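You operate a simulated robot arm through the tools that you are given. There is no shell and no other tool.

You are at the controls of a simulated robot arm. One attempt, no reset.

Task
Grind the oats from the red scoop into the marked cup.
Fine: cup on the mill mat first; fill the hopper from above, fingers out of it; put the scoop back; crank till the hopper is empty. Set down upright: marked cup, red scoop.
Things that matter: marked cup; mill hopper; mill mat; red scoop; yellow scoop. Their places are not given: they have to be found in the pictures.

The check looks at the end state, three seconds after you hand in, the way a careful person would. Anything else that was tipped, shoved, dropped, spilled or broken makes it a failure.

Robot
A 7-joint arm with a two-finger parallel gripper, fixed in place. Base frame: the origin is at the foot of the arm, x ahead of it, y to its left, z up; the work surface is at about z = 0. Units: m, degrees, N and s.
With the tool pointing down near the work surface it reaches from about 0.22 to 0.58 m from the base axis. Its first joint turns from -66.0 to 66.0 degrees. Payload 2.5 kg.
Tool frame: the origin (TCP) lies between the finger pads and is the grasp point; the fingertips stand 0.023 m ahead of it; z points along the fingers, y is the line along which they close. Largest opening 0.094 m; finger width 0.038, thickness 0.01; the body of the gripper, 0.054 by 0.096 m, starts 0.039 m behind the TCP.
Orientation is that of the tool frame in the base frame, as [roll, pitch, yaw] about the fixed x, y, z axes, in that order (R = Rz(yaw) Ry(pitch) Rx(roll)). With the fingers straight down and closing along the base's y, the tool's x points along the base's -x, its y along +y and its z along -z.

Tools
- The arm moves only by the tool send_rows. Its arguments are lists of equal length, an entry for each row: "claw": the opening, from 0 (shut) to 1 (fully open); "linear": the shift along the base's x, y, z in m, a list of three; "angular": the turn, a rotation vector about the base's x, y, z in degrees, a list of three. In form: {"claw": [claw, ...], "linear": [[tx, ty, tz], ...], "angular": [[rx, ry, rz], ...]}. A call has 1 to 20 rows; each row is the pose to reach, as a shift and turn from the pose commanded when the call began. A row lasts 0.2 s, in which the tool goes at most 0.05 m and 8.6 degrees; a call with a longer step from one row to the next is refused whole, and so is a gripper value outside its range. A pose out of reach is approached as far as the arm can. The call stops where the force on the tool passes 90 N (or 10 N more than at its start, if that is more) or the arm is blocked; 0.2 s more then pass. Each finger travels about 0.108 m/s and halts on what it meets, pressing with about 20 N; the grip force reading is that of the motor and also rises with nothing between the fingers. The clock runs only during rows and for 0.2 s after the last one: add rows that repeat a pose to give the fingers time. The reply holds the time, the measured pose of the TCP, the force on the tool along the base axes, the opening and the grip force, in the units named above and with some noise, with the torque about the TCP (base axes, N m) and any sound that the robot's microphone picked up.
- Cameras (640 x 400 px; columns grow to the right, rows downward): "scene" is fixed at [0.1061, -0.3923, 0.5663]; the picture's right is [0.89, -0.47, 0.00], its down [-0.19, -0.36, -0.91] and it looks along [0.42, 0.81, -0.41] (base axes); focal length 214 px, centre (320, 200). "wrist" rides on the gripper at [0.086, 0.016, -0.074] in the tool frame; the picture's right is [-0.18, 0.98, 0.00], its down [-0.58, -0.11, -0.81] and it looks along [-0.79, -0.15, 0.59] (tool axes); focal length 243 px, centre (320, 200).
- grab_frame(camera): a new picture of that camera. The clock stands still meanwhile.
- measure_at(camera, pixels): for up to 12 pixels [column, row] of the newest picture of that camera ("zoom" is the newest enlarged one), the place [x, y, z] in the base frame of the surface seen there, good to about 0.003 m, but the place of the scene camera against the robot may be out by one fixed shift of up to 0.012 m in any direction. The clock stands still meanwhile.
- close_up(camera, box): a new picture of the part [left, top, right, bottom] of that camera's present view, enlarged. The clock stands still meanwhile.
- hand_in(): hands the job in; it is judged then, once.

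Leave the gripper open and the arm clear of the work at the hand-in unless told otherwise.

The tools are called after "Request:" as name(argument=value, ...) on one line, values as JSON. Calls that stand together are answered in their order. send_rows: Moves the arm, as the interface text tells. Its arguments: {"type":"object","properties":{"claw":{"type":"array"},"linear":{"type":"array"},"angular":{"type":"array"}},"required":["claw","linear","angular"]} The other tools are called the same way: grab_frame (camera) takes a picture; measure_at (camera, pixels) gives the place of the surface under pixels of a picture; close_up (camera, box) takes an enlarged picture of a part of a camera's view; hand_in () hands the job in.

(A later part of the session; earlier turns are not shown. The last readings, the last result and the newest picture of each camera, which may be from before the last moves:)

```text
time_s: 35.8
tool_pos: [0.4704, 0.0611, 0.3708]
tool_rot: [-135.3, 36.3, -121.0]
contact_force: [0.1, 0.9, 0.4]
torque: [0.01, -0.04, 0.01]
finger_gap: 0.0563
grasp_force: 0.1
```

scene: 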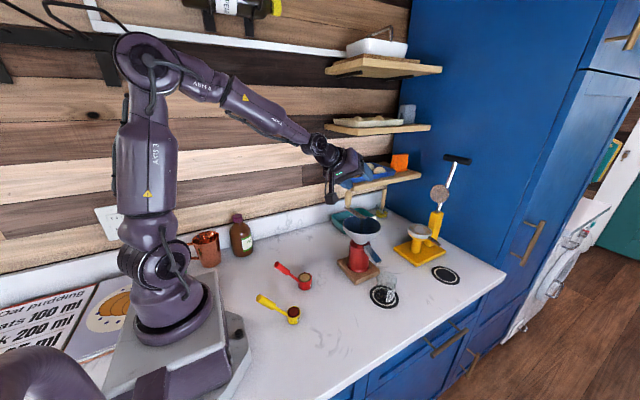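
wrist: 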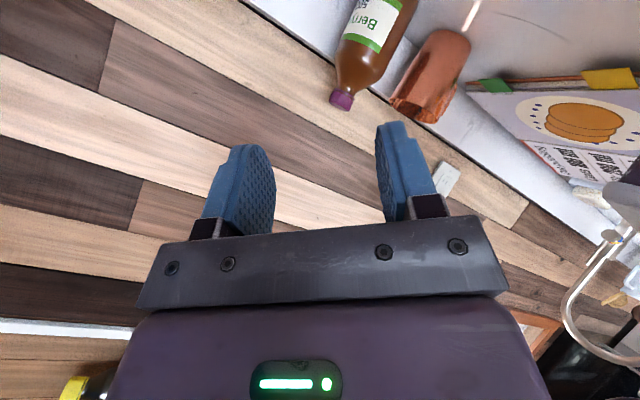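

Exactly the wanted orientation now. Rehearsing the turn-over (138° about roughly the tool axis) empty-handed over the hopper at safe height.

Request:
send_rows(claw=[0.6, 0.6, 0.6, 0.6, 0.6, 0.6, 0.6, 0.6, 0.6, 0.6, 0.6, 0.6, 0.6, 0.6, 0.6, 0.6, 0.6, 0.6], linear=[[0.008, 0.008, 0], [0.016, 0.016, 0], [0.024, 0.024, 0], [0.0296, 0.027, 0], [0.03, 0.017, 0.001], [0.03, 0.006, 0.0015], [0.03, -0.005, 0.002], [0.029, -0.018, -0.001], [0.025, -0.031, -0.008], [0.021, -0.044, -0.015], [0.018, -0.058, -0.022], [0.0137, -0.068, -0.0335], [0.0093, -0.077, -0.0475], [0.0048, -0.085, -0.062], [-0.0003, -0.089, -0.077], [-0.0053, -0.093, -0.093], [-0.0103, -0.097, -0.108], [-0.0115, -0.098, -0.112]], angular=[[7.68, -1.18, -1.91], [15.35, -2.36, -3.81], [23.03, -3.54, -5.72], [30.7, -4.72, -7.63], [38.38, -5.9, -9.53], [46.05, -7.08, -11.44], [53.73, -8.27, -13.34], [61.4, -9.45, -15.25], [69.08, -10.63, -17.16], [76.75, -11.81, -19.06], [84.43, -12.99, -20.97], [92.1, -14.17, -22.88], [99.78, -15.35, -24.78], [107.45, -16.53, -26.69], [115.13, -17.71, -28.6], [122.8, -18.89, -30.5], [130.48, -20.07, -32.41], [132.4, -20.37, -32.89]])

Request:
grab_frame(camera="scene")

```text
time_s: 39.6
tool_pos: [0.4589, -0.0387, 0.2585]
tool_rot: [83.0, -1.3, 90.4]
contact_force: [-0.3, -0.3, -1.5]
torque: [0.02, 0.03, 0.02]
finger_gap: 0.0567
grasp_force: 0.1
```

```text
taken
```

scene: 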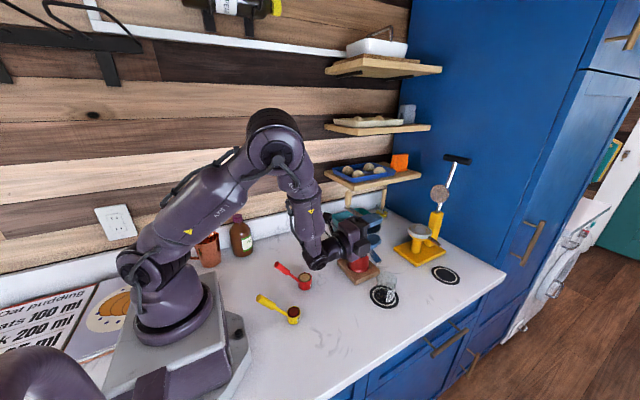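

The full turn-over is reachable and smooth, ending at (0.459,-0.039,0.259) with the tool level. Now I reverse it to the upright carry pose, to search for a smooth carry path from the scoop in this same arm configuration.

Request:
send_rows(claw=[0.6, 0.6, 0.6, 0.6, 0.6, 0.6, 0.6, 0.6, 0.6, 0.6, 0.6, 0.6, 0.6, 0.6, 0.6, 0.6, 0.6, 0.6], linear=[[0.005, 0.004, 0.015], [0.01, 0.008, 0.031], [0.015, 0.012, 0.046], [0.0197, 0.0186, 0.061], [0.0241, 0.028, 0.075], [0.0285, 0.037, 0.089], [0.032, 0.05, 0.096], [0.0355, 0.064, 0.1023], [0.0385, 0.077, 0.109], [0.0415, 0.09, 0.114], [0.0415, 0.101, 0.113], [0.0415, 0.112, 0.113], [0.0412, 0.123, 0.112], [0.0371, 0.124, 0.112], [0.0292, 0.116, 0.112], [0.0215, 0.108, 0.112], [0.0135, 0.1, 0.112], [0.0115, 0.098, 0.112]], angular=[[-7.68, 1.18, 1.91], [-15.35, 2.36, 3.81], [-23.03, 3.54, 5.72], [-30.7, 4.72, 7.63], [-38.38, 5.9, 9.53], [-46.05, 7.08, 11.44], [-53.73, 8.27, 13.34], [-61.4, 9.45, 15.25], [-69.08, 10.63, 17.16], [-76.75, 11.81, 19.06], [-84.43, 12.99, 20.97], [-92.1, 14.17, 22.88], [-99.78, 15.35, 24.78], [-107.45, 16.53, 26.69], [-115.13, 17.71, 28.6], [-122.8, 18.89, 30.5], [-130.48, 20.07, 32.41], [-132.4, 20.37, 32.89]])

Request:
grab_frame(camera="scene")

```text
time_s: 43.4
tool_pos: [0.4696, 0.0583, 0.3722]
tool_rot: [-135.3, 36.3, -121.1]
contact_force: [-0.7, 0.1, 0.0]
torque: [-0.03, -0.03, 0.03]
finger_gap: 0.0564
grasp_force: 0.0
```

```text
taken
```

scene: 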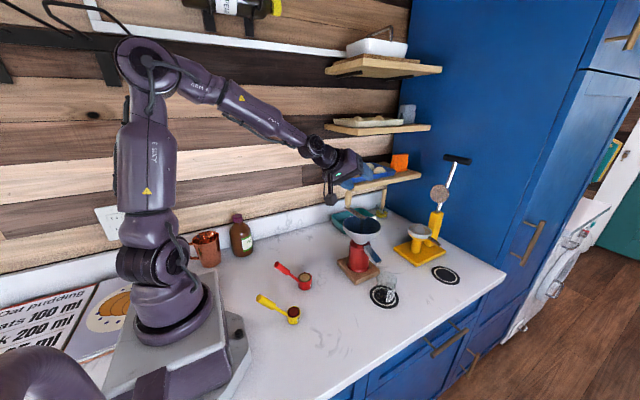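

Reversed smoothly. Now I rehearse the carry backward: yaw back +90° while moving down and back toward (0.305,0.08,0.22).

Request:
send_rows(claw=[0.6, 0.6, 0.6, 0.6, 0.6, 0.6, 0.6, 0.6, 0.6, 0.6, 0.6, 0.6], linear=[[-0.01, -0.008, -0.012], [-0.02, -0.018, -0.027], [-0.03, -0.028, -0.042], [-0.04, -0.033, -0.057], [-0.05, -0.038, -0.072], [-0.06, -0.038, -0.087], [-0.075, -0.038, -0.102], [-0.09, -0.033, -0.112], [-0.11, -0.023, -0.122], [-0.13, -0.008, -0.132], [-0.15, 0.007, -0.142], [-0.165, 0.022, -0.152]], angular=[[0, 0, 6], [0, 0, 14], [0, 0, 22], [0, 0, 30], [0, 0, 38], [0, 0, 46], [0, 0, 54], [0, 0, 62], [0, 0, 70], [0, 0, 78], [0, 0, 86], [0, 0, 90]])

Request:
grab_frame(camera="scene")

```text
time_s: 46.0
tool_pos: [0.3054, 0.0815, 0.2192]
tool_rot: [-135.5, 36.3, -31.0]
contact_force: [1.0, 0.5, 0.7]
torque: [-0.04, -0.04, 0.0]
finger_gap: 0.0562
grasp_force: 0.0
out of reach, approached as far as the arm can: row 2, 3
```

```text
taken
```

scene: 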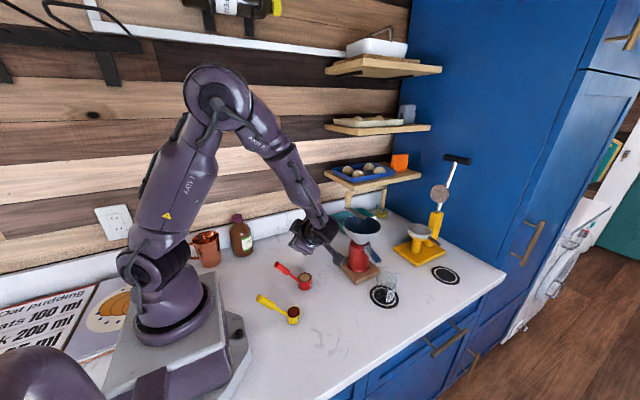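

Only two rows near the start were flagged (where the tool lines up with the forearm); the rest is smooth and the arm ends in a natural posture. I test a lower carry route forward: to (0.43,0.02,0.30) with the -90° turn.

Request:
send_rows(claw=[0.6, 0.6, 0.6, 0.6, 0.6, 0.6, 0.6, 0.6, 0.6, 0.6, 0.6, 0.6], linear=[[0.015, -0.015, 0.01], [0.035, -0.03, 0.02], [0.055, -0.045, 0.03], [0.075, -0.055, 0.04], [0.09, -0.06, 0.05], [0.105, -0.06, 0.06], [0.115, -0.06, 0.07], [0.12, -0.06, 0.075], [0.125, -0.06, 0.08], [0.125, -0.06, 0.08], [0.125, -0.06, 0.08], [0.125, -0.06, 0.08]], angular=[[0, 0, -4], [0, 0, -12], [0, 0, -20], [0, 0, -28], [0, 0, -36], [0, 0, -44], [0, 0, -52], [0, 0, -60], [0, 0, -68], [0, 0, -76], [0, 0, -84], [0, 0, -90]])

Request:
grab_frame(camera="scene")

```text
time_s: 48.6
tool_pos: [0.4305, 0.0234, 0.299]
tool_rot: [-135.4, 36.2, -121.0]
contact_force: [0.1, -1.0, -1.1]
torque: [-0.03, 0.01, 0.04]
finger_gap: 0.0564
grasp_force: 0.0
```

```text
taken
```

scene: 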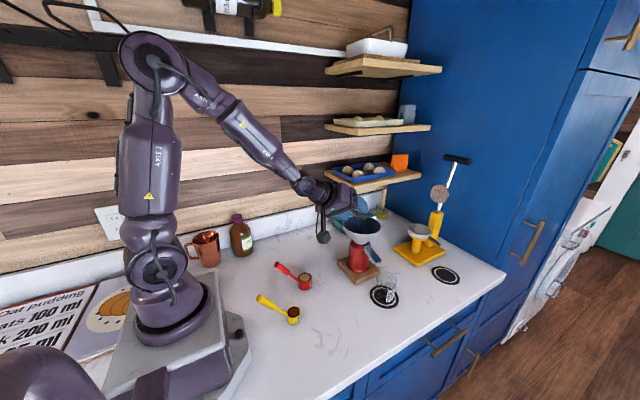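

No flags at all on this lower route. I now rehearse the rise combined with the beginning of the turn (to θ≈64°).

Request:
send_rows(claw=[0.6, 0.6, 0.6, 0.6, 0.6, 0.6, 0.6, 0.6, 0.6, 0.6, 0.6], linear=[[0.005, 0.003, 0.02], [0.012, 0.01, 0.04], [0.022, 0.02, 0.06], [0.032, 0.03, 0.072], [0.045, 0.045, 0.073], [0.06, 0.058, 0.073], [0.0685, 0.0676, 0.072], [0.0695, 0.055, 0.073], [0.0695, 0.044, 0.0735], [0.0695, 0.033, 0.074], [0.0685, 0.02, 0.071]], angular=[[0, 0, 0], [2.88, -0.44, -0.71], [7.68, -1.18, -1.91], [13.43, -2.07, -3.34], [19.19, -2.95, -4.77], [24.94, -3.84, -6.2], [30.7, -4.72, -7.63], [38.38, -5.9, -9.53], [46.05, -7.08, -11.44], [53.73, -8.27, -13.34], [61.4, -9.45, -15.25]])

Request:
grab_frame(camera="scene")

```text
time_s: 51.0
tool_pos: [0.5005, 0.0405, 0.3709]
tool_rot: [125.7, 62.6, 137.1]
contact_force: [-0.2, -0.2, 0.4]
torque: [-0.05, -0.03, 0.02]
finger_gap: 0.0565
grasp_force: 0.0
```

```text
taken
```

scene: 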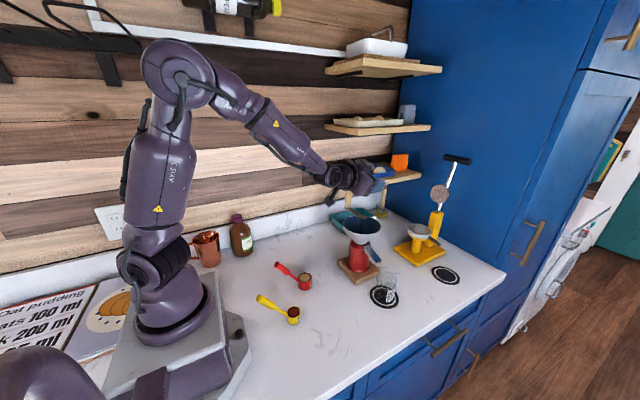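

Smooth. I return along the same way to (0.43,0.023,0.30), upright.

Request:
send_rows(claw=[0.6, 0.6, 0.6, 0.6, 0.6, 0.6, 0.6, 0.6, 0.6, 0.6, 0.6], linear=[[0.001, 0.013, 0.003], [0.001, 0.024, 0.0025], [0.001, 0.035, 0.002], [0, 0.0476, 0.001], [-0.0085, 0.038, 0.002], [-0.0235, 0.025, 0.002], [-0.0365, 0.01, 0.001], [-0.0465, 0, -0.011], [-0.0565, -0.01, -0.031], [-0.0635, -0.017, -0.051], [-0.0685, -0.02, -0.071]], angular=[[-7.68, 1.18, 1.91], [-15.35, 2.36, 3.81], [-23.03, 3.54, 5.72], [-30.7, 4.72, 7.63], [-38.38, 5.9, 9.53], [-44.13, 6.79, 10.96], [-50.85, 7.82, 12.63], [-56.6, 8.71, 14.06], [-60.44, 9.3, 15.01], [-61.4, 9.45, 15.25], [-61.4, 9.45, 15.25]])

Request:
send_rows(claw=[0.6, 0.6, 0.6, 0.6, 0.6, 0.6, 0.6, 0.6, 0.6, 0.6, 0.6, 0.6], linear=[[0, 0, 0], [0, 0, 0], [0, 0, 0], [-0.005, 0, -0.005], [-0.01, 0, -0.01], [-0.02, 0, -0.02], [-0.035, 0, -0.03], [-0.05, 0.005, -0.04], [-0.07, 0.015, -0.05], [-0.09, 0.03, -0.06], [-0.11, 0.045, -0.07], [-0.125, 0.058, -0.08]], angular=[[0, 0, 6], [0, 0, 14], [0, 0, 22], [0, 0, 30], [0, 0, 38], [0, 0, 46], [0, 0, 54], [0, 0, 62], [0, 0, 70], [0, 0, 78], [0, 0, 86], [0, 0, 90]])

Request:
grab_frame(camera="scene")

```text
time_s: 53.4
tool_pos: [0.4286, 0.0224, 0.2995]
tool_rot: [-135.3, 36.3, -121.0]
contact_force: [0.3, -0.5, 0.2]
torque: [0.02, 0.0, -0.01]
finger_gap: 0.0563
grasp_force: 0.1
```

```text
time_s: 56.0
tool_pos: [0.3043, 0.0792, 0.2194]
tool_rot: [-135.4, 36.2, -31.0]
contact_force: [0.6, 0.4, -0.5]
torque: [-0.01, -0.01, 0.02]
finger_gap: 0.0566
grasp_force: 0.1
```

```text
taken
```

scene: 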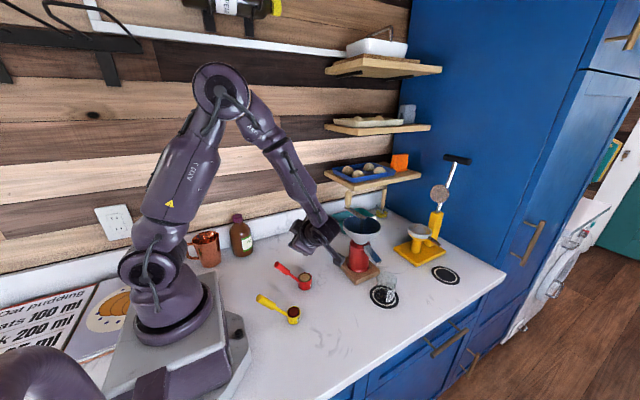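

Carry path rehearsed both ways without flags. Now I go to the pre-grasp point on the -y side of the red handle, about (0.285,0.035,0.17), above the yellow scoop's bowl.

Request:
send_rows(claw=[0.6, 0.6, 0.6, 0.6], linear=[[-0.005, -0.015, -0.012], [-0.01, -0.03, -0.025], [-0.019, -0.044, -0.049], [-0.019, -0.044, -0.049]], angular=[[0, 0, 0], [0, 0, 0], [0, 0, 0], [0, 0, 0]])

Request:
close_up(camera="scene", box=[230, 200, 390, 330])

```text
time_s: 57.0
tool_pos: [0.2865, 0.0356, 0.1709]
tool_rot: [-135.4, 36.3, -31.1]
contact_force: [0.5, -0.2, -0.4]
torque: [0.03, 0.01, 0.01]
finger_gap: 0.0563
grasp_force: 0.1
```

```text
3.08 times, centred on (310, 265) of scene
```

zoom: 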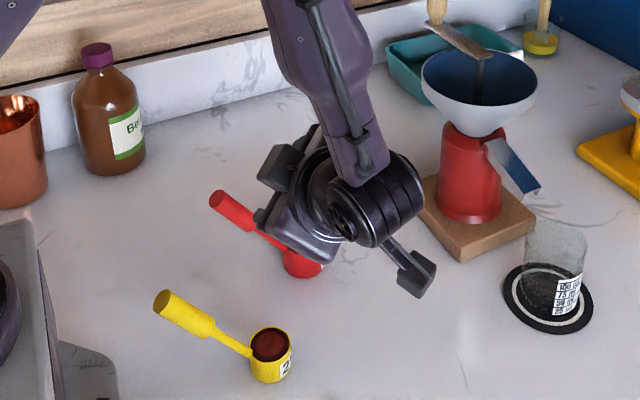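

Clear of everything. I go down to the pre-grasp height (≈0.272,0.041,0.12).

Request:
send_rows(claw=[0.6, 0.6, 0.6, 0.6], linear=[[-0.005, 0.002, -0.018], [-0.01, 0.004, -0.036], [-0.015, 0.005, -0.0505], [-0.015, 0.005, -0.0505]], angular=[[0, 0, 0], [0, 0, 0], [0, 0, 0], [0, 0, 0]])

Request:
close_up(camera="scene", box=[230, 220, 360, 320])

Request:
grab_frame(camera="wrist")

```text
time_s: 58.0
tool_pos: [0.2715, 0.0398, 0.1189]
tool_rot: [-135.4, 36.2, -31.2]
contact_force: [0.4, 0.5, 0.8]
torque: [0.01, 0.01, 0.0]
finger_gap: 0.0565
grasp_force: 0.0
```

```text
4.00 times, centred on (295, 270) of scene
```

zoom: 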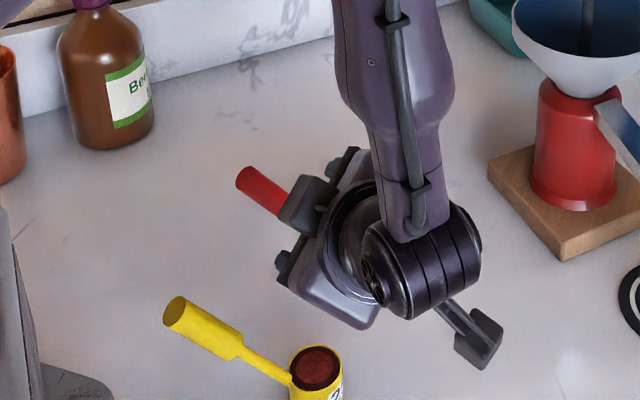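

```text
taken
```

wrist: 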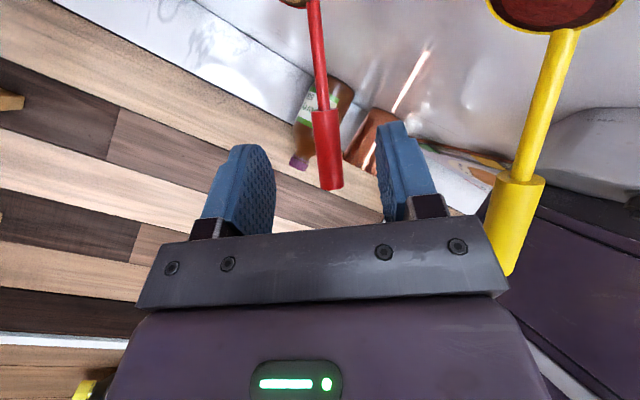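

Excellent: in the wrist view the red handle sits centred between the fingers and parallel to the pads (thick part from (325,112) to (331,188)). I measure points on it.

Request:
measure_at(camera="wrist", pixels=[[314, 20], [318, 60], [320, 90], [325, 115], [327, 130], [328, 150], [330, 170], [331, 184], [520, 190], [515, 220], [545, 130]])

```text
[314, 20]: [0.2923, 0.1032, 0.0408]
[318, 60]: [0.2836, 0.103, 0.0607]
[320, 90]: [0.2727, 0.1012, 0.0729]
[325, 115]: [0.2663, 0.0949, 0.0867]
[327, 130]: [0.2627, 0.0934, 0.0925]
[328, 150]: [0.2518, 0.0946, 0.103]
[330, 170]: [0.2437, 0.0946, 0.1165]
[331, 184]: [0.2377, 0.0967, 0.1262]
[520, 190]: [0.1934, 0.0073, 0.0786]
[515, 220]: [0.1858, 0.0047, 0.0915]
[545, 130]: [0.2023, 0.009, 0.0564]
```

The handle axis near its middle is about (0.251,0.104,0.1065). I advance slowly so that it comes between the pads.

Request:
send_rows(claw=[0.6, 0.6, 0.6, 0.6, 0.6, 0.6], linear=[[-0.004, 0.013, -0.0025], [-0.008, 0.026, -0.005], [-0.012, 0.039, -0.0075], [-0.016, 0.052, -0.01], [-0.0205, 0.0642, -0.0124], [-0.0205, 0.0642, -0.0124]], angular=[[0, 0, 0], [0, 0, 0], [0, 0, 0], [0, 0, 0], [0, 0, 0], [0, 0, 0]])

Request:
close_up(camera="scene", box=[230, 220, 360, 320])

Request:
grab_frame(camera="wrist")

```text
time_s: 59.4
tool_pos: [0.2514, 0.1051, 0.109]
tool_rot: [-135.4, 36.4, -31.1]
contact_force: [0.3, 0.0, 0.2]
torque: [-0.01, 0.01, 0.0]
finger_gap: 0.0561
grasp_force: 0.1
```

```text
4.00 times, centred on (295, 270) of scene
```

zoom: 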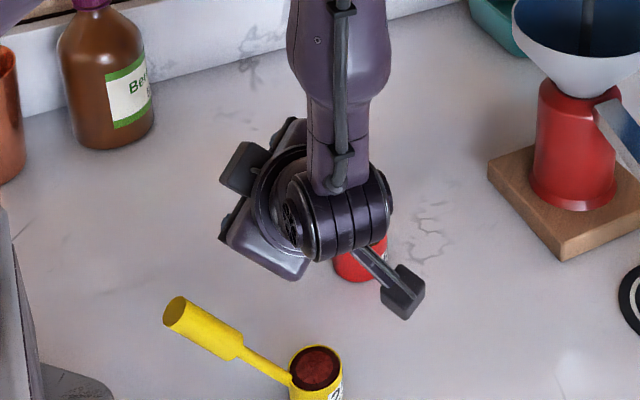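

```text
taken
```

wrist: 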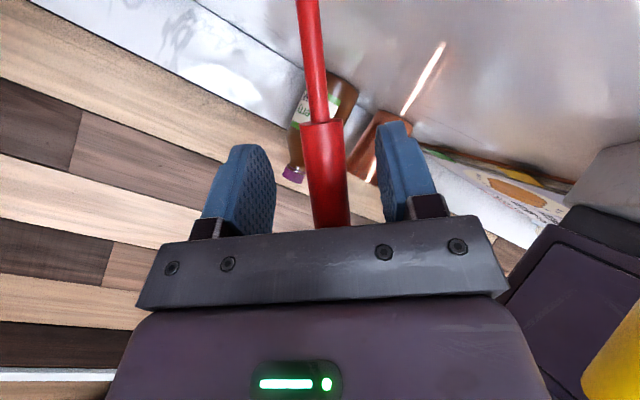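

The handle lies between the pads with no contact. I close the fingers on it.

Request:
send_rows(claw=[0.4, 0.2, 0.05, 0.05, 0.05], linear=[[0, 0, 0], [0, 0, 0], [0, 0, 0], [0, 0, 0], [0, 0, 0]], angular=[[0, 0, 0], [0, 0, 0], [0, 0, 0], [0, 0, 0], [0, 0, 0]])

Request:
grab_frame(camera="wrist")

Request:
close_up(camera="scene", box=[230, 220, 360, 320])

```text
time_s: 60.6
tool_pos: [0.2504, 0.1046, 0.1067]
tool_rot: [-135.4, 36.3, -31.1]
contact_force: [-0.6, 0.1, -0.4]
torque: [0.01, 0.09, 0.01]
finger_gap: 0.0182
grasp_force: 19.6
```

```text
taken
```

wrist: 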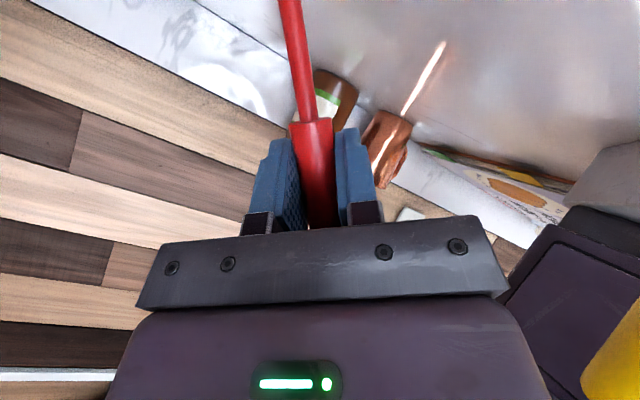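

```text
4.00 times, centred on (295, 270) of scene
```

zoom: 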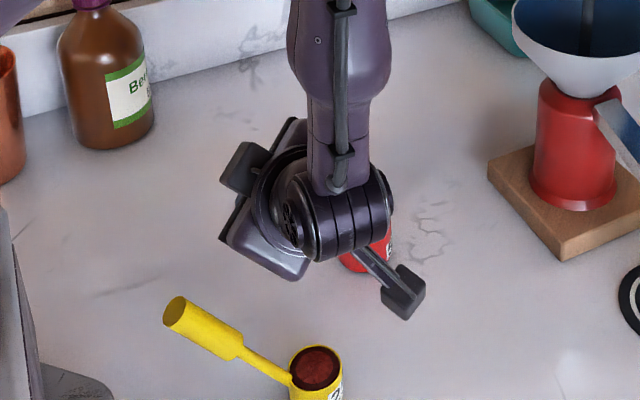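

Gripped at 0.0182 m with 20 N. I lift gently straight up 2 cm first and check.

Request:
send_rows(claw=[0.05, 0.05, 0.05, 0.05], linear=[[0, 0, 0.005], [0.001, 0, 0.012], [0.002, 0, 0.02], [0.002, 0, 0.02]], angular=[[0, 0, 0], [0, 0, 0], [0, 0, 0], [0, 0, 0]])

Request:
close_up(camera="scene", box=[230, 220, 360, 320])

Request:
grab_frame(camera="wrist")

```text
time_s: 61.6
tool_pos: [0.2533, 0.1053, 0.1276]
tool_rot: [-135.4, 36.3, -31.1]
contact_force: [-0.6, -0.4, -0.2]
torque: [-0.02, 0.04, -0.04]
finger_gap: 0.0181
grasp_force: 19.9
```

```text
4.00 times, centred on (295, 270) of scene
```

zoom: 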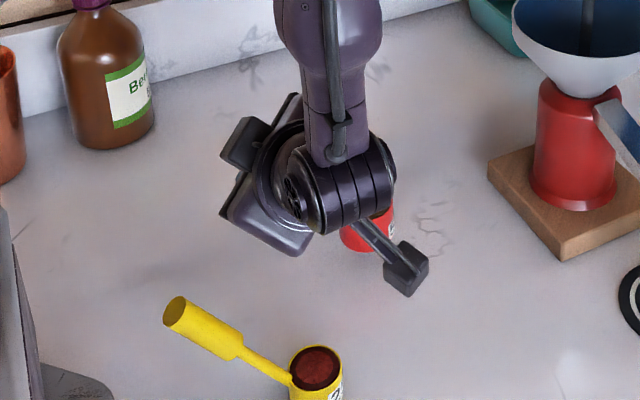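

```text
taken
```

wrist: 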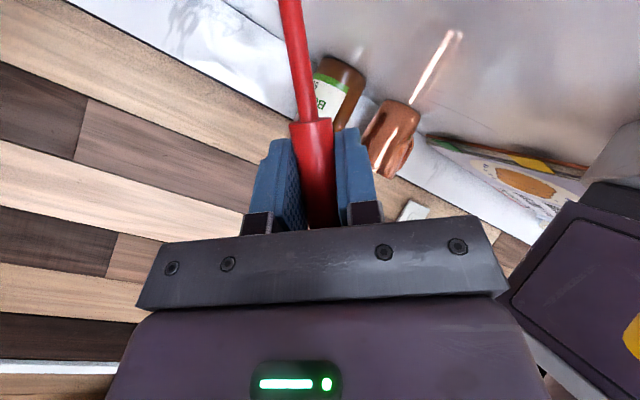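

The scoop is held and lifted. I continue gently to the carry start (0.304,0.079,0.219).

Request:
send_rows(claw=[0.05, 0.05, 0.05, 0.05, 0.05, 0.05, 0.05, 0.05], linear=[[0.004, -0.001, 0.008], [0.01, -0.004, 0.02], [0.017, -0.008, 0.034], [0.026, -0.012, 0.048], [0.034, -0.017, 0.062], [0.042, -0.021, 0.076], [0.049, -0.025, 0.088], [0.051, -0.026, 0.092]], angular=[[0, 0, 0], [0, 0, 0], [0, 0, 0], [0, 0, 0], [0, 0, 0], [0, 0, 0], [0, 0, 0], [0, 0, 0]])

Request:
grab_frame(camera="scene")

Request:
close_up(camera="scene", box=[260, 180, 390, 280])

```text
time_s: 63.4
tool_pos: [0.3024, 0.0789, 0.219]
tool_rot: [-135.5, 36.4, -31.0]
contact_force: [-0.6, -0.3, -1.3]
torque: [-0.02, 0.04, 0.01]
finger_gap: 0.0183
grasp_force: 20.6
```

```text
taken
```

scene: 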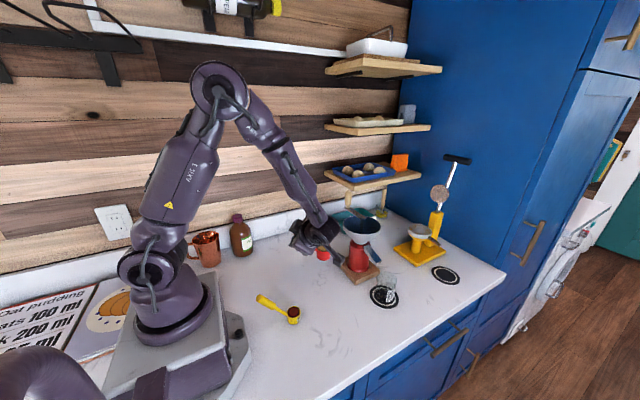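

```text
4.00 times, centred on (325, 230) of scene
```

zoom: 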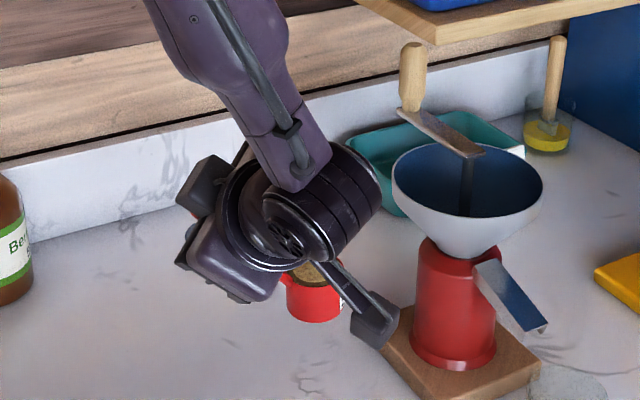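

The bowl with oats hangs upright below the wrist. I now carry along the rehearsed low route, slower, turning -90°.

Request:
send_rows(claw=[0.05, 0.05, 0.05, 0.05, 0.05, 0.05, 0.05, 0.05, 0.05, 0.05, 0.05, 0.05, 0.05, 0.05, 0.05, 0.05, 0.05, 0.05, 0.05, 0.05], linear=[[0.006, -0.006, 0.004], [0.015, -0.015, 0.01], [0.025, -0.0225, 0.015], [0.035, -0.03, 0.02], [0.0475, -0.039, 0.026], [0.06, -0.0475, 0.0325], [0.0725, -0.054, 0.039], [0.0825, -0.0575, 0.045], [0.092, -0.06, 0.051], [0.101, -0.06, 0.0575], [0.109, -0.06, 0.064], [0.115, -0.06, 0.07], [0.118, -0.06, 0.073], [0.121, -0.06, 0.076], [0.1245, -0.06, 0.0795], [0.127, -0.06, 0.08], [0.127, -0.06, 0.08], [0.127, -0.06, 0.08], [0.127, -0.06, 0.08], [0.127, -0.06, 0.08]], angular=[[0, 0, -1], [0, 0, -4], [0, 0, -8], [0, 0, -12], [0, 0, -17], [0, 0, -22], [0, 0, -27], [0, 0, -32], [0, 0, -37], [0, 0, -42], [0, 0, -47], [0, 0, -52], [0, 0, -57], [0, 0, -62], [0, 0, -67], [0, 0, -72], [0, 0, -77], [0, 0, -82], [0, 0, -87], [0, 0, -90]])

Request:
grab_frame(camera="scene")

Request:
close_up(camera="scene", box=[300, 170, 430, 270])

Request:
grab_frame(camera="wrist")

```text
time_s: 67.6
tool_pos: [0.4312, 0.0191, 0.2997]
tool_rot: [-135.3, 36.3, -121.1]
contact_force: [0.5, 0.3, -0.4]
torque: [0.05, -0.03, 0.01]
finger_gap: 0.018
grasp_force: 19.6
```

```text
taken
```

scene: 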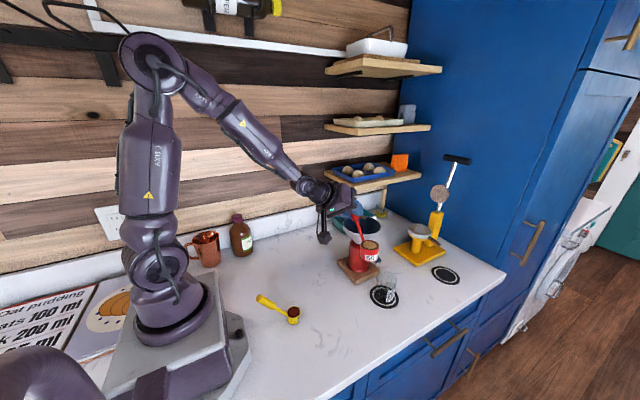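

```text
4.00 times, centred on (365, 220) of scene
```

zoom: 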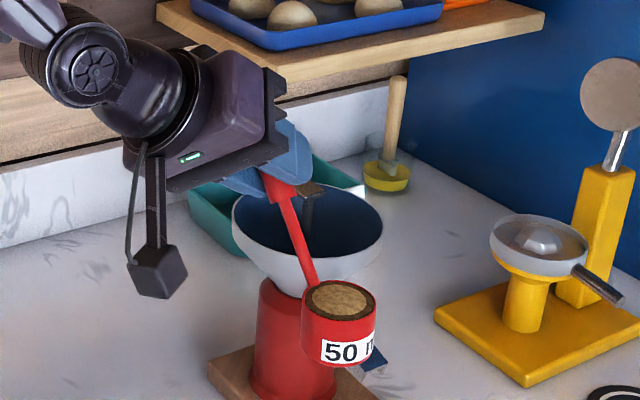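

```text
taken
```

wrist: 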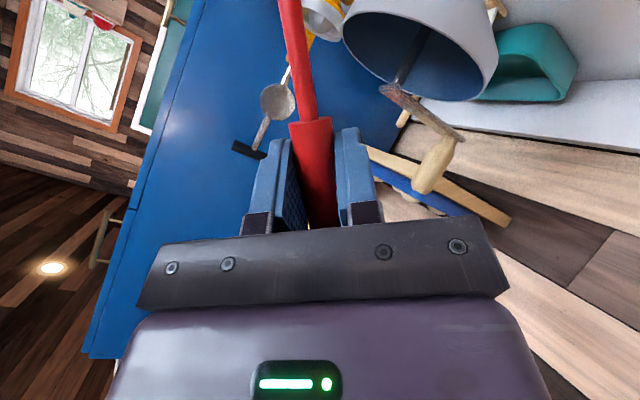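

The scoop is upright with the oats level. I measure bowl, hopper and crank in the scene zoom to get the true offset of the bowl from the tool.

Request:
close_up(camera="scene", box=[330, 180, 410, 250])

```text
5.71 times, centred on (370, 215) of scene
```

zoom: 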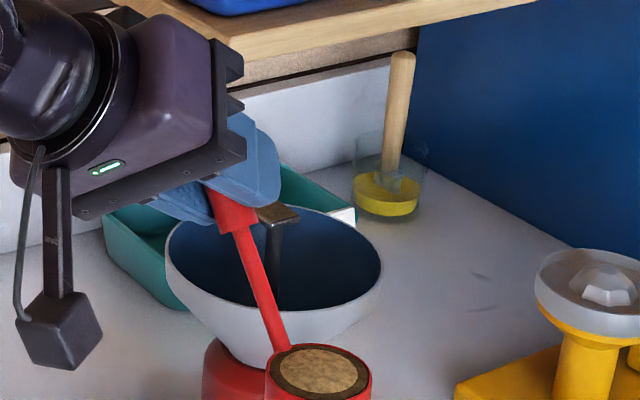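

Request:
measure_at(camera="zoom", pixels=[[320, 370], [270, 372], [370, 372], [318, 347], [318, 397], [265, 300], [235, 222], [168, 250], [380, 275], [280, 213], [275, 260], [300, 210]])

```text
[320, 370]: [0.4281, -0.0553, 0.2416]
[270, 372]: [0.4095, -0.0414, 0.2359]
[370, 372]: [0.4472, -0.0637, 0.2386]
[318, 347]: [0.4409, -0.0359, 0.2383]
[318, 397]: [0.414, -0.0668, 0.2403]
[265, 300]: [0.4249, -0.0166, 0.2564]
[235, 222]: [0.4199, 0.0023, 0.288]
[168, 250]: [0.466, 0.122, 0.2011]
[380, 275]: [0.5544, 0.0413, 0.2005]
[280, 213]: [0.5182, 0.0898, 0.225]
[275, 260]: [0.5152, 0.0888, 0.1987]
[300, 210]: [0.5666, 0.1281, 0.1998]
```

Bowl centre relative to the tool is about (0.002,-0.075,-0.065), as planned; hopper centre ≈ (0.523,0.085), rim z≈0.197, crank arm top ≈0.225. I now rise over the hopper and begin the turn to 30°, with the lip over the hopper, then stop to look.

Request:
send_rows(claw=[0.05, 0.05, 0.05, 0.05, 0.05, 0.05, 0.05, 0.05, 0.05], linear=[[0.003, 0.003, 0.015], [0.008, 0.008, 0.034], [0.016, 0.016, 0.054], [0.027, 0.027, 0.07], [0.038, 0.04, 0.078], [0.05, 0.054, 0.079], [0.062, 0.067, 0.079], [0.071, 0.077, 0.079], [0.0762, 0.0822, 0.0785]], angular=[[0, 0, 0], [0, 0, 0], [1.92, -0.3, -0.48], [5.76, -0.89, -1.43], [10.55, -1.62, -2.62], [15.35, -2.36, -3.81], [20.15, -3.1, -5.0], [24.94, -3.84, -6.2], [28.78, -4.43, -7.15]])

Request:
close_up(camera="scene", box=[310, 150, 440, 250])

Request:
grab_frame(camera="wrist")

```text
time_s: 69.6
tool_pos: [0.5064, 0.1007, 0.378]
tool_rot: [-161.2, 60.6, -148.3]
contact_force: [-0.3, -0.3, -0.6]
torque: [0.03, 0.01, 0.02]
finger_gap: 0.0182
grasp_force: 20.0
```

```text
4.00 times, centred on (375, 200) of scene
```

zoom: 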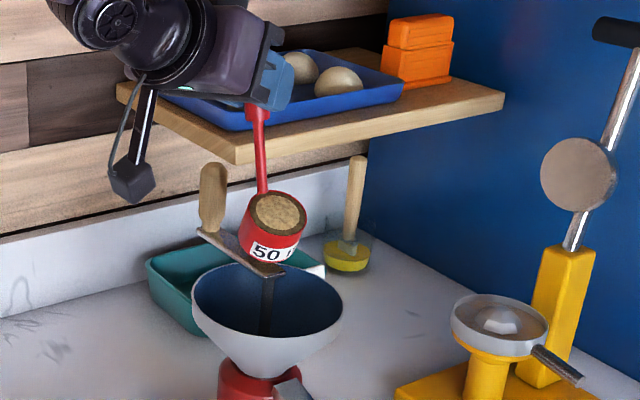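

```text
taken
```

wrist: 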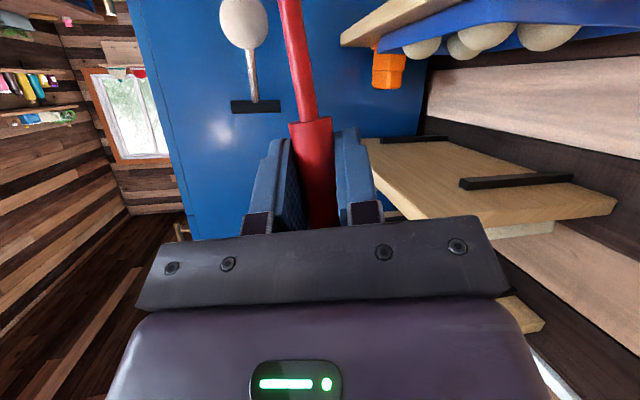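

The bowl is above the hopper, tilted ~30°, nothing spilled. I check its place.

Request:
close_up(camera="scene", box=[345, 185, 409, 235])

```text
8.00 times, centred on (377, 210) of scene
```

zoom: 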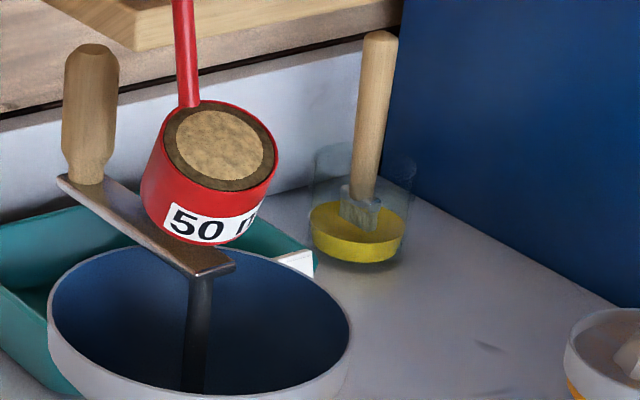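

Request:
measure_at(camera="zoom", pixels=[[220, 145], [165, 145], [277, 165], [222, 103], [222, 188], [210, 240], [90, 60], [90, 175], [70, 190], [205, 262], [52, 300], [348, 330]])

```text
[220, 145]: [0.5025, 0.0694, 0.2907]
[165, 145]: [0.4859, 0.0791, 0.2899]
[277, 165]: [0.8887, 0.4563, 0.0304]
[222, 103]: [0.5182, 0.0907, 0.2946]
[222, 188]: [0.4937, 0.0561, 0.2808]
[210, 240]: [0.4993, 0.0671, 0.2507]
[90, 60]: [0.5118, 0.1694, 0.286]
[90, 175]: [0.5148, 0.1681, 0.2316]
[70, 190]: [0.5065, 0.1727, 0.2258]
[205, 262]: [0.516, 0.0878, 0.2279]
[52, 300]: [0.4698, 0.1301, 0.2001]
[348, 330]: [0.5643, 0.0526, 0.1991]
```

The bowl is where I predicted (≈(0.508,0.066,0.286) corrected). I turn on slowly from 30° to 75°, keeping the lip over the hopper's near side of the shaft.

Request:
send_rows(claw=[0.05, 0.05, 0.05, 0.05, 0.05, 0.05, 0.05, 0.05, 0.05, 0.05], linear=[[0, -0.0063, -0.0002], [0, -0.0126, -0.0003], [0, -0.0188, -0.0005], [0, -0.0251, -0.0007], [0, -0.0314, -0.0008], [0, -0.0377, -0.001], [-0.0018, -0.0466, -0.005], [-0.0036, -0.0555, -0.009], [-0.0054, -0.0643, -0.0137], [-0.0054, -0.0643, -0.0137]], angular=[[4.8, -0.74, -1.19], [9.59, -1.48, -2.38], [14.39, -2.21, -3.57], [19.19, -2.95, -4.77], [23.99, -3.69, -5.96], [28.78, -4.43, -7.15], [33.58, -5.17, -8.34], [38.38, -5.9, -9.53], [43.17, -6.64, -10.72], [43.17, -6.64, -10.72]])

Request:
close_up(camera="scene", box=[325, 165, 421, 240])

```text
time_s: 71.8
tool_pos: [0.5017, 0.0358, 0.3645]
tool_rot: [110.3, 55.5, 121.2]
contact_force: [-0.5, -0.6, -0.2]
torque: [-0.06, 0.0, -0.04]
finger_gap: 0.0183
grasp_force: 19.6
```

```text
5.33 times, centred on (373, 202) of scene
```

zoom: 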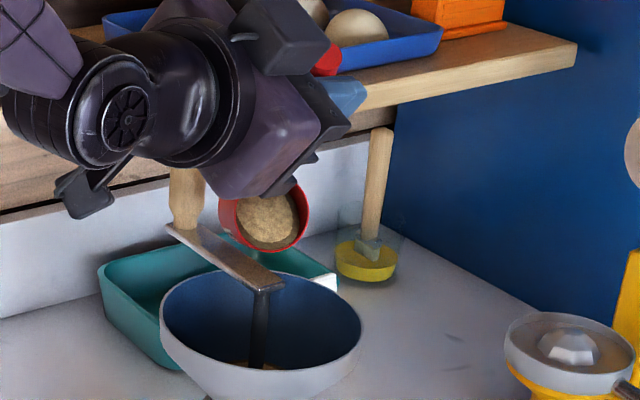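

Oats have begun to show at the hopper's bottom (260,365) and the stream lands inside. I continue slowly to 110°.

Request:
send_rows(claw=[0.05, 0.05, 0.05, 0.05, 0.05, 0.05, 0.05, 0.05, 0.05], linear=[[-0.0025, -0.0087, -0.007], [-0.005, -0.0174, -0.014], [-0.0076, -0.0261, -0.021], [-0.0104, -0.0321, -0.0295], [-0.0132, -0.0382, -0.0375], [-0.0161, -0.0442, -0.0458], [-0.0189, -0.0503, -0.0541], [-0.0189, -0.0503, -0.0541], [-0.0189, -0.0503, -0.0541]], angular=[[4.8, -0.74, -1.19], [9.59, -1.48, -2.38], [14.39, -2.21, -3.57], [19.19, -2.95, -4.77], [23.99, -3.69, -5.96], [28.78, -4.43, -7.15], [33.58, -5.17, -8.34], [33.58, -5.17, -8.34], [33.58, -5.17, -8.34]])

Request:
close_up(camera="scene", box=[325, 165, 421, 240])

```text
time_s: 73.8
tool_pos: [0.4821, -0.0126, 0.3101]
tool_rot: [89.4, 25.3, 98.4]
contact_force: [0.0, -0.3, -0.9]
torque: [-0.09, 0.01, 0.01]
finger_gap: 0.018
grasp_force: 20.5
```

```text
5.33 times, centred on (373, 202) of scene
```

zoom: 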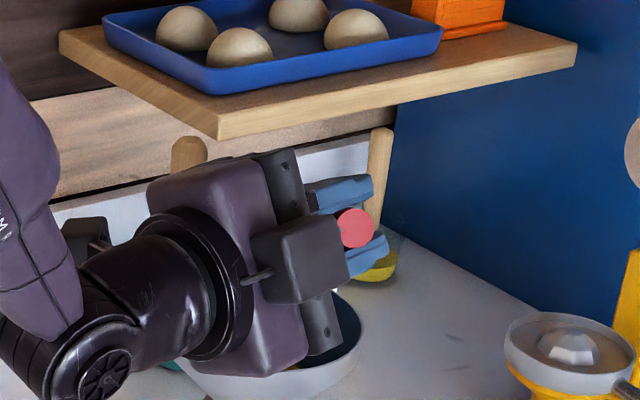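

The gripper hides the bowl now; I look with the wrist camera.

Request:
grab_frame(camera="wrist")

Request:
grab_frame(camera="scene")

```text
taken
```

wrist: 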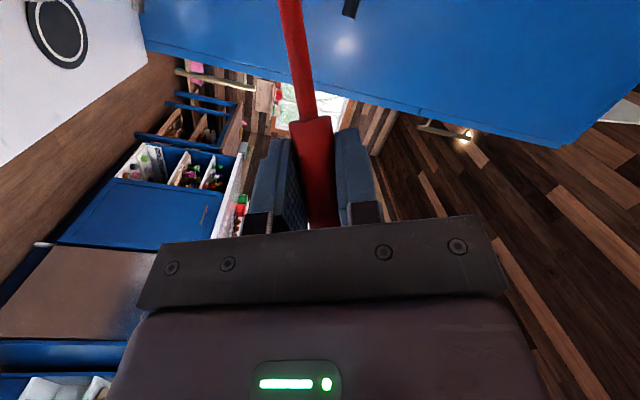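

```text
taken
```

scene: 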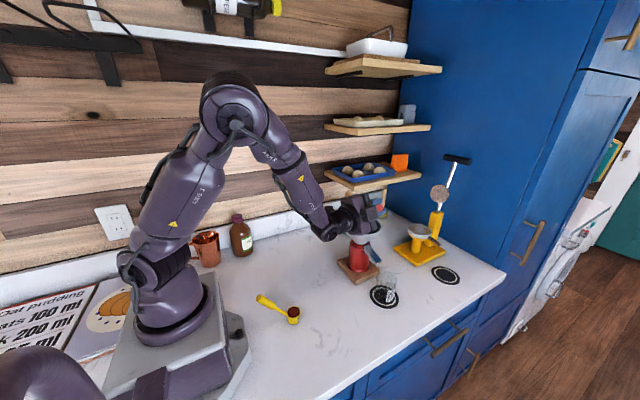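

The wrist camera cannot see the bowl here. I complete the turn to 138° and hold about a second.

Request:
send_rows(claw=[0.05, 0.05, 0.05, 0.05, 0.05, 0.05, 0.05, 0.05, 0.05, 0.05], linear=[[-0.0039, -0.0035, -0.0104], [-0.0077, -0.007, -0.0208], [-0.0116, -0.0106, -0.0311], [-0.0154, -0.0141, -0.0415], [-0.0193, -0.0176, -0.0519], [-0.0193, -0.0176, -0.0519], [-0.0193, -0.0176, -0.0519], [-0.0193, -0.0176, -0.0519], [-0.0193, -0.0176, -0.0519], [-0.0193, -0.0176, -0.0519]], angular=[[5.37, -0.83, -1.33], [10.75, -1.65, -2.67], [16.12, -2.48, -4.0], [21.49, -3.31, -5.34], [26.86, -4.13, -6.67], [26.86, -4.13, -6.67], [26.86, -4.13, -6.67], [26.86, -4.13, -6.67], [26.86, -4.13, -6.67], [26.86, -4.13, -6.67]])

Request:
close_up(camera="scene", box=[325, 165, 421, 240])

```text
time_s: 76.0
tool_pos: [0.4632, -0.0316, 0.2586]
tool_rot: [83.0, -1.2, 90.4]
contact_force: [-0.1, -0.5, -0.5]
torque: [-0.02, 0.07, 0.0]
finger_gap: 0.0184
grasp_force: 19.9
```

```text
5.33 times, centred on (373, 202) of scene
```

zoom: 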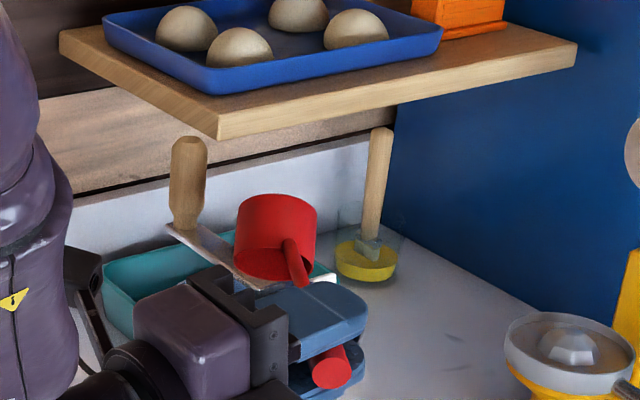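

The bowl is turned over above the hopper; I zoom to see whether it is empty.

Request:
close_up(camera="scene", box=[350, 190, 398, 228])

```text
10.53 times, centred on (374, 209) of scene
```

zoom: 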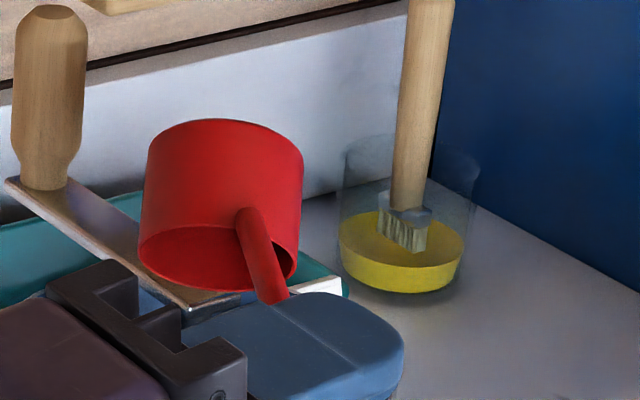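

The inside of the bowl is plain red — empty. I turn it back upright along the same path.

Request:
send_rows(claw=[0.05, 0.05, 0.05, 0.05, 0.05, 0.05, 0.05, 0.05, 0.05, 0.05, 0.05, 0.05, 0.05, 0.05, 0.05, 0.05, 0.05, 0.05, 0.05, 0.05], linear=[[0.0055, 0.005, 0.0148], [0.011, 0.01, 0.0297], [0.0165, 0.0151, 0.0445], [0.0215, 0.0225, 0.0585], [0.0261, 0.0321, 0.0715], [0.0306, 0.0418, 0.085], [0.0347, 0.0557, 0.0962], [0.0385, 0.0696, 0.1065], [0.0412, 0.0839, 0.1135], [0.0436, 0.097, 0.1185], [0.0436, 0.1071, 0.1188], [0.0436, 0.1171, 0.119], [0.0436, 0.1271, 0.1195], [0.0384, 0.127, 0.1202], [0.0294, 0.117, 0.1202], [0.0174, 0.104, 0.1202], [0.0054, 0.09, 0.1192], [-0.0056, 0.077, 0.1112], [-0.0166, 0.066, 0.0952], [-0.0246, 0.058, 0.0752]], angular=[[-7.68, 1.18, 1.91], [-15.35, 2.36, 3.81], [-23.03, 3.54, 5.72], [-30.7, 4.72, 7.63], [-38.38, 5.9, 9.53], [-46.05, 7.08, 11.44], [-53.73, 8.27, 13.34], [-61.4, 9.45, 15.25], [-69.08, 10.63, 17.16], [-76.75, 11.81, 19.06], [-84.43, 12.99, 20.97], [-92.1, 14.17, 22.88], [-99.78, 15.35, 24.78], [-107.45, 16.53, 26.69], [-112.25, 17.27, 27.88], [-117.05, 18.01, 29.07], [-121.84, 18.75, 30.26], [-126.64, 19.48, 31.46], [-130.48, 20.07, 32.41], [-132.4, 20.37, 32.89]])

Request:
close_up(camera="scene", box=[310, 170, 440, 270])

Request:
grab_frame(camera="scene")

```text
time_s: 80.2
tool_pos: [0.4389, 0.0276, 0.3336]
tool_rot: [-135.5, 36.3, -121.1]
contact_force: [0.1, -0.4, -1.1]
torque: [0.02, 0.01, 0.01]
finger_gap: 0.0181
grasp_force: 20.1
```

```text
4.00 times, centred on (375, 220) of scene
```

zoom: 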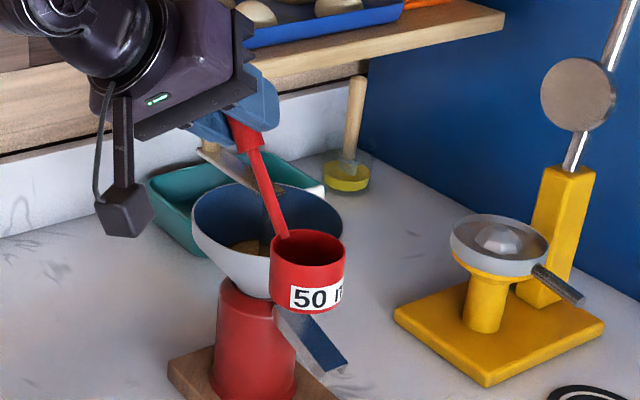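

```text
taken
```

scene: 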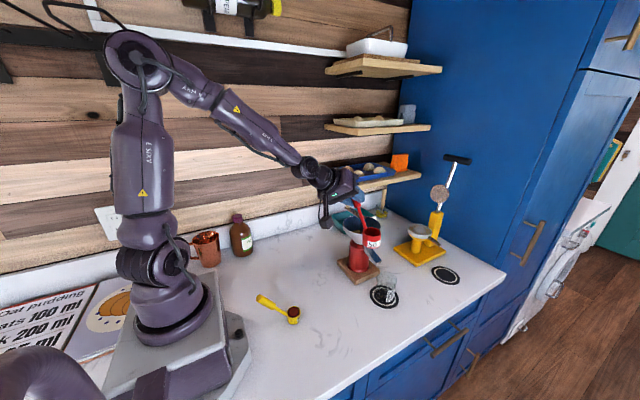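

The scoop is upright and empty, and oats are visible in the hopper at (245,245) with none on the table. I carry the scoop back along the rehearsed path to (0.302,0.079,0.219).

Request:
send_rows(claw=[0.05, 0.05, 0.05, 0.05, 0.05, 0.05, 0.05, 0.05, 0.05, 0.05, 0.05, 0.05, 0.05, 0.05], linear=[[-0.004, -0.004, -0.017], [-0.0077, -0.0085, -0.034], [-0.0077, -0.0085, -0.034], [-0.0077, -0.0085, -0.034], [-0.0077, -0.0085, -0.034], [-0.0127, -0.0085, -0.039], [-0.0177, -0.0085, -0.044], [-0.0277, -0.0085, -0.054], [-0.0427, -0.0085, -0.064], [-0.0577, -0.0035, -0.074], [-0.0777, 0.0065, -0.084], [-0.0977, 0.0215, -0.094], [-0.1177, 0.0365, -0.104], [-0.1362, 0.0515, -0.115]], angular=[[0, 0, 0], [0, 0, 0], [0, 0, 6], [0, 0, 14], [0, 0, 22], [0, 0, 30], [0, 0, 38], [0, 0, 46], [0, 0, 54], [0, 0, 62], [0, 0, 70], [0, 0, 78], [0, 0, 86], [0, 0, 90]])

Request:
close_up(camera="scene", box=[260, 180, 390, 280])

```text
time_s: 83.2
tool_pos: [0.301, 0.0787, 0.2184]
tool_rot: [-135.5, 36.3, -30.9]
contact_force: [-0.3, -0.2, 0.0]
torque: [0.01, 0.05, 0.0]
finger_gap: 0.0182
grasp_force: 19.7
```

```text
4.00 times, centred on (325, 230) of scene
```

zoom: 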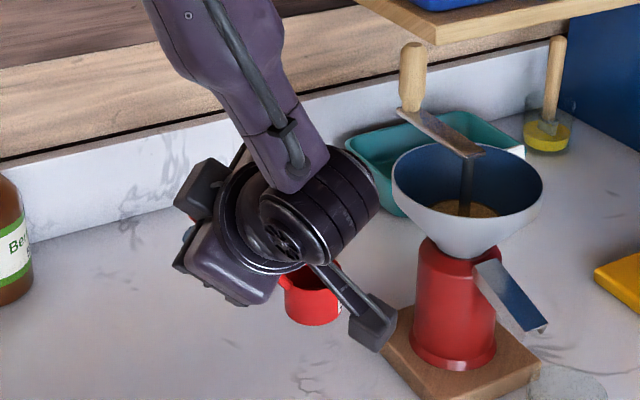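

Upright as before. I lower back toward the scoop's own spot, stopping ~5 mm above the table.

Request:
send_rows(claw=[0.05, 0.05, 0.05, 0.05, 0.05, 0.05, 0.05, 0.05, 0.05, 0.05], linear=[[-0.002, 0.001, -0.004], [-0.009, 0.005, -0.016], [-0.017, 0.009, -0.03], [-0.025, 0.014, -0.044], [-0.034, 0.018, -0.058], [-0.041, 0.022, -0.072], [-0.047, 0.025, -0.084], [-0.0495, 0.0259, -0.098], [-0.0506, 0.0259, -0.107], [-0.0506, 0.0259, -0.107]], angular=[[0, 0, 0], [0, 0, 0], [0, 0, 0], [0, 0, 0], [0, 0, 0], [0, 0, 0], [0, 0, 0], [0, 0, 0], [0, 0, 0], [0, 0, 0]])

Request:
close_up(camera="scene", box=[230, 220, 360, 320])

```text
time_s: 85.4
tool_pos: [0.2528, 0.1037, 0.1106]
tool_rot: [-135.4, 36.3, -31.2]
contact_force: [-0.2, -0.3, 0.1]
torque: [-0.02, 0.03, 0.01]
finger_gap: 0.0183
grasp_force: 20.8
```

```text
4.00 times, centred on (295, 270) of scene
```

zoom: 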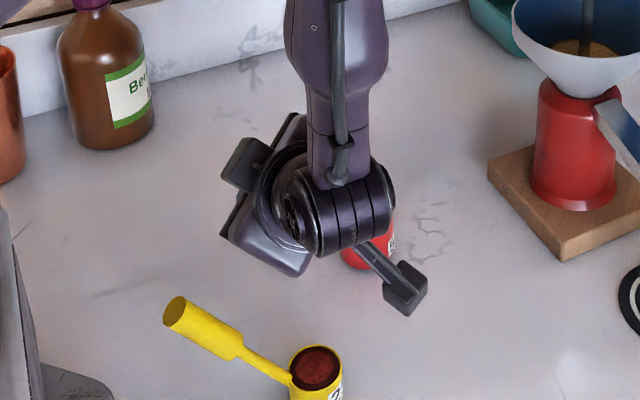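

I lower in small steps until the force shows contact.

Request:
send_rows(claw=[0.05, 0.05, 0.05], linear=[[0, 0, -0.0015], [0, 0, -0.003], [0, 0, -0.003]], angular=[[0, 0, 0], [0, 0, 0], [0, 0, 0]])

```text
time_s: 86.2
tool_pos: [0.2517, 0.1042, 0.1078]
tool_rot: [-135.3, 36.3, -31.1]
contact_force: [-0.5, 0.9, -0.4]
torque: [0.01, 0.04, 0.0]
finger_gap: 0.0182
grasp_force: 20.2
```

Request:
send_rows(claw=[0.05, 0.05, 0.05], linear=[[0, 0, -0.0008], [0, 0, -0.0016], [0, 0, -0.0016]], angular=[[0, 0, 0], [0, 0, 0], [0, 0, 0]])

```text
time_s: 87.0
tool_pos: [0.2519, 0.1037, 0.1056]
tool_rot: [-135.4, 36.2, -31.2]
contact_force: [0.4, -1.0, -1.0]
torque: [0.03, 0.04, 0.01]
finger_gap: 0.0181
grasp_force: 20.1
```

No contact yet; another 1.5 mm.

Request:
send_rows(claw=[0.05, 0.05, 0.05], linear=[[0, 0, -0.0008], [0, 0, -0.0015], [0, 0, -0.0015]], angular=[[0, 0, 0], [0, 0, 0], [0, 0, 0]])

```text
time_s: 87.8
tool_pos: [0.2518, 0.1039, 0.1053]
tool_rot: [-135.3, 36.3, -31.1]
contact_force: [-2.9, -2.4, 9.1]
torque: [-0.25, -0.24, -0.12]
finger_gap: 0.018
grasp_force: 20.3
```

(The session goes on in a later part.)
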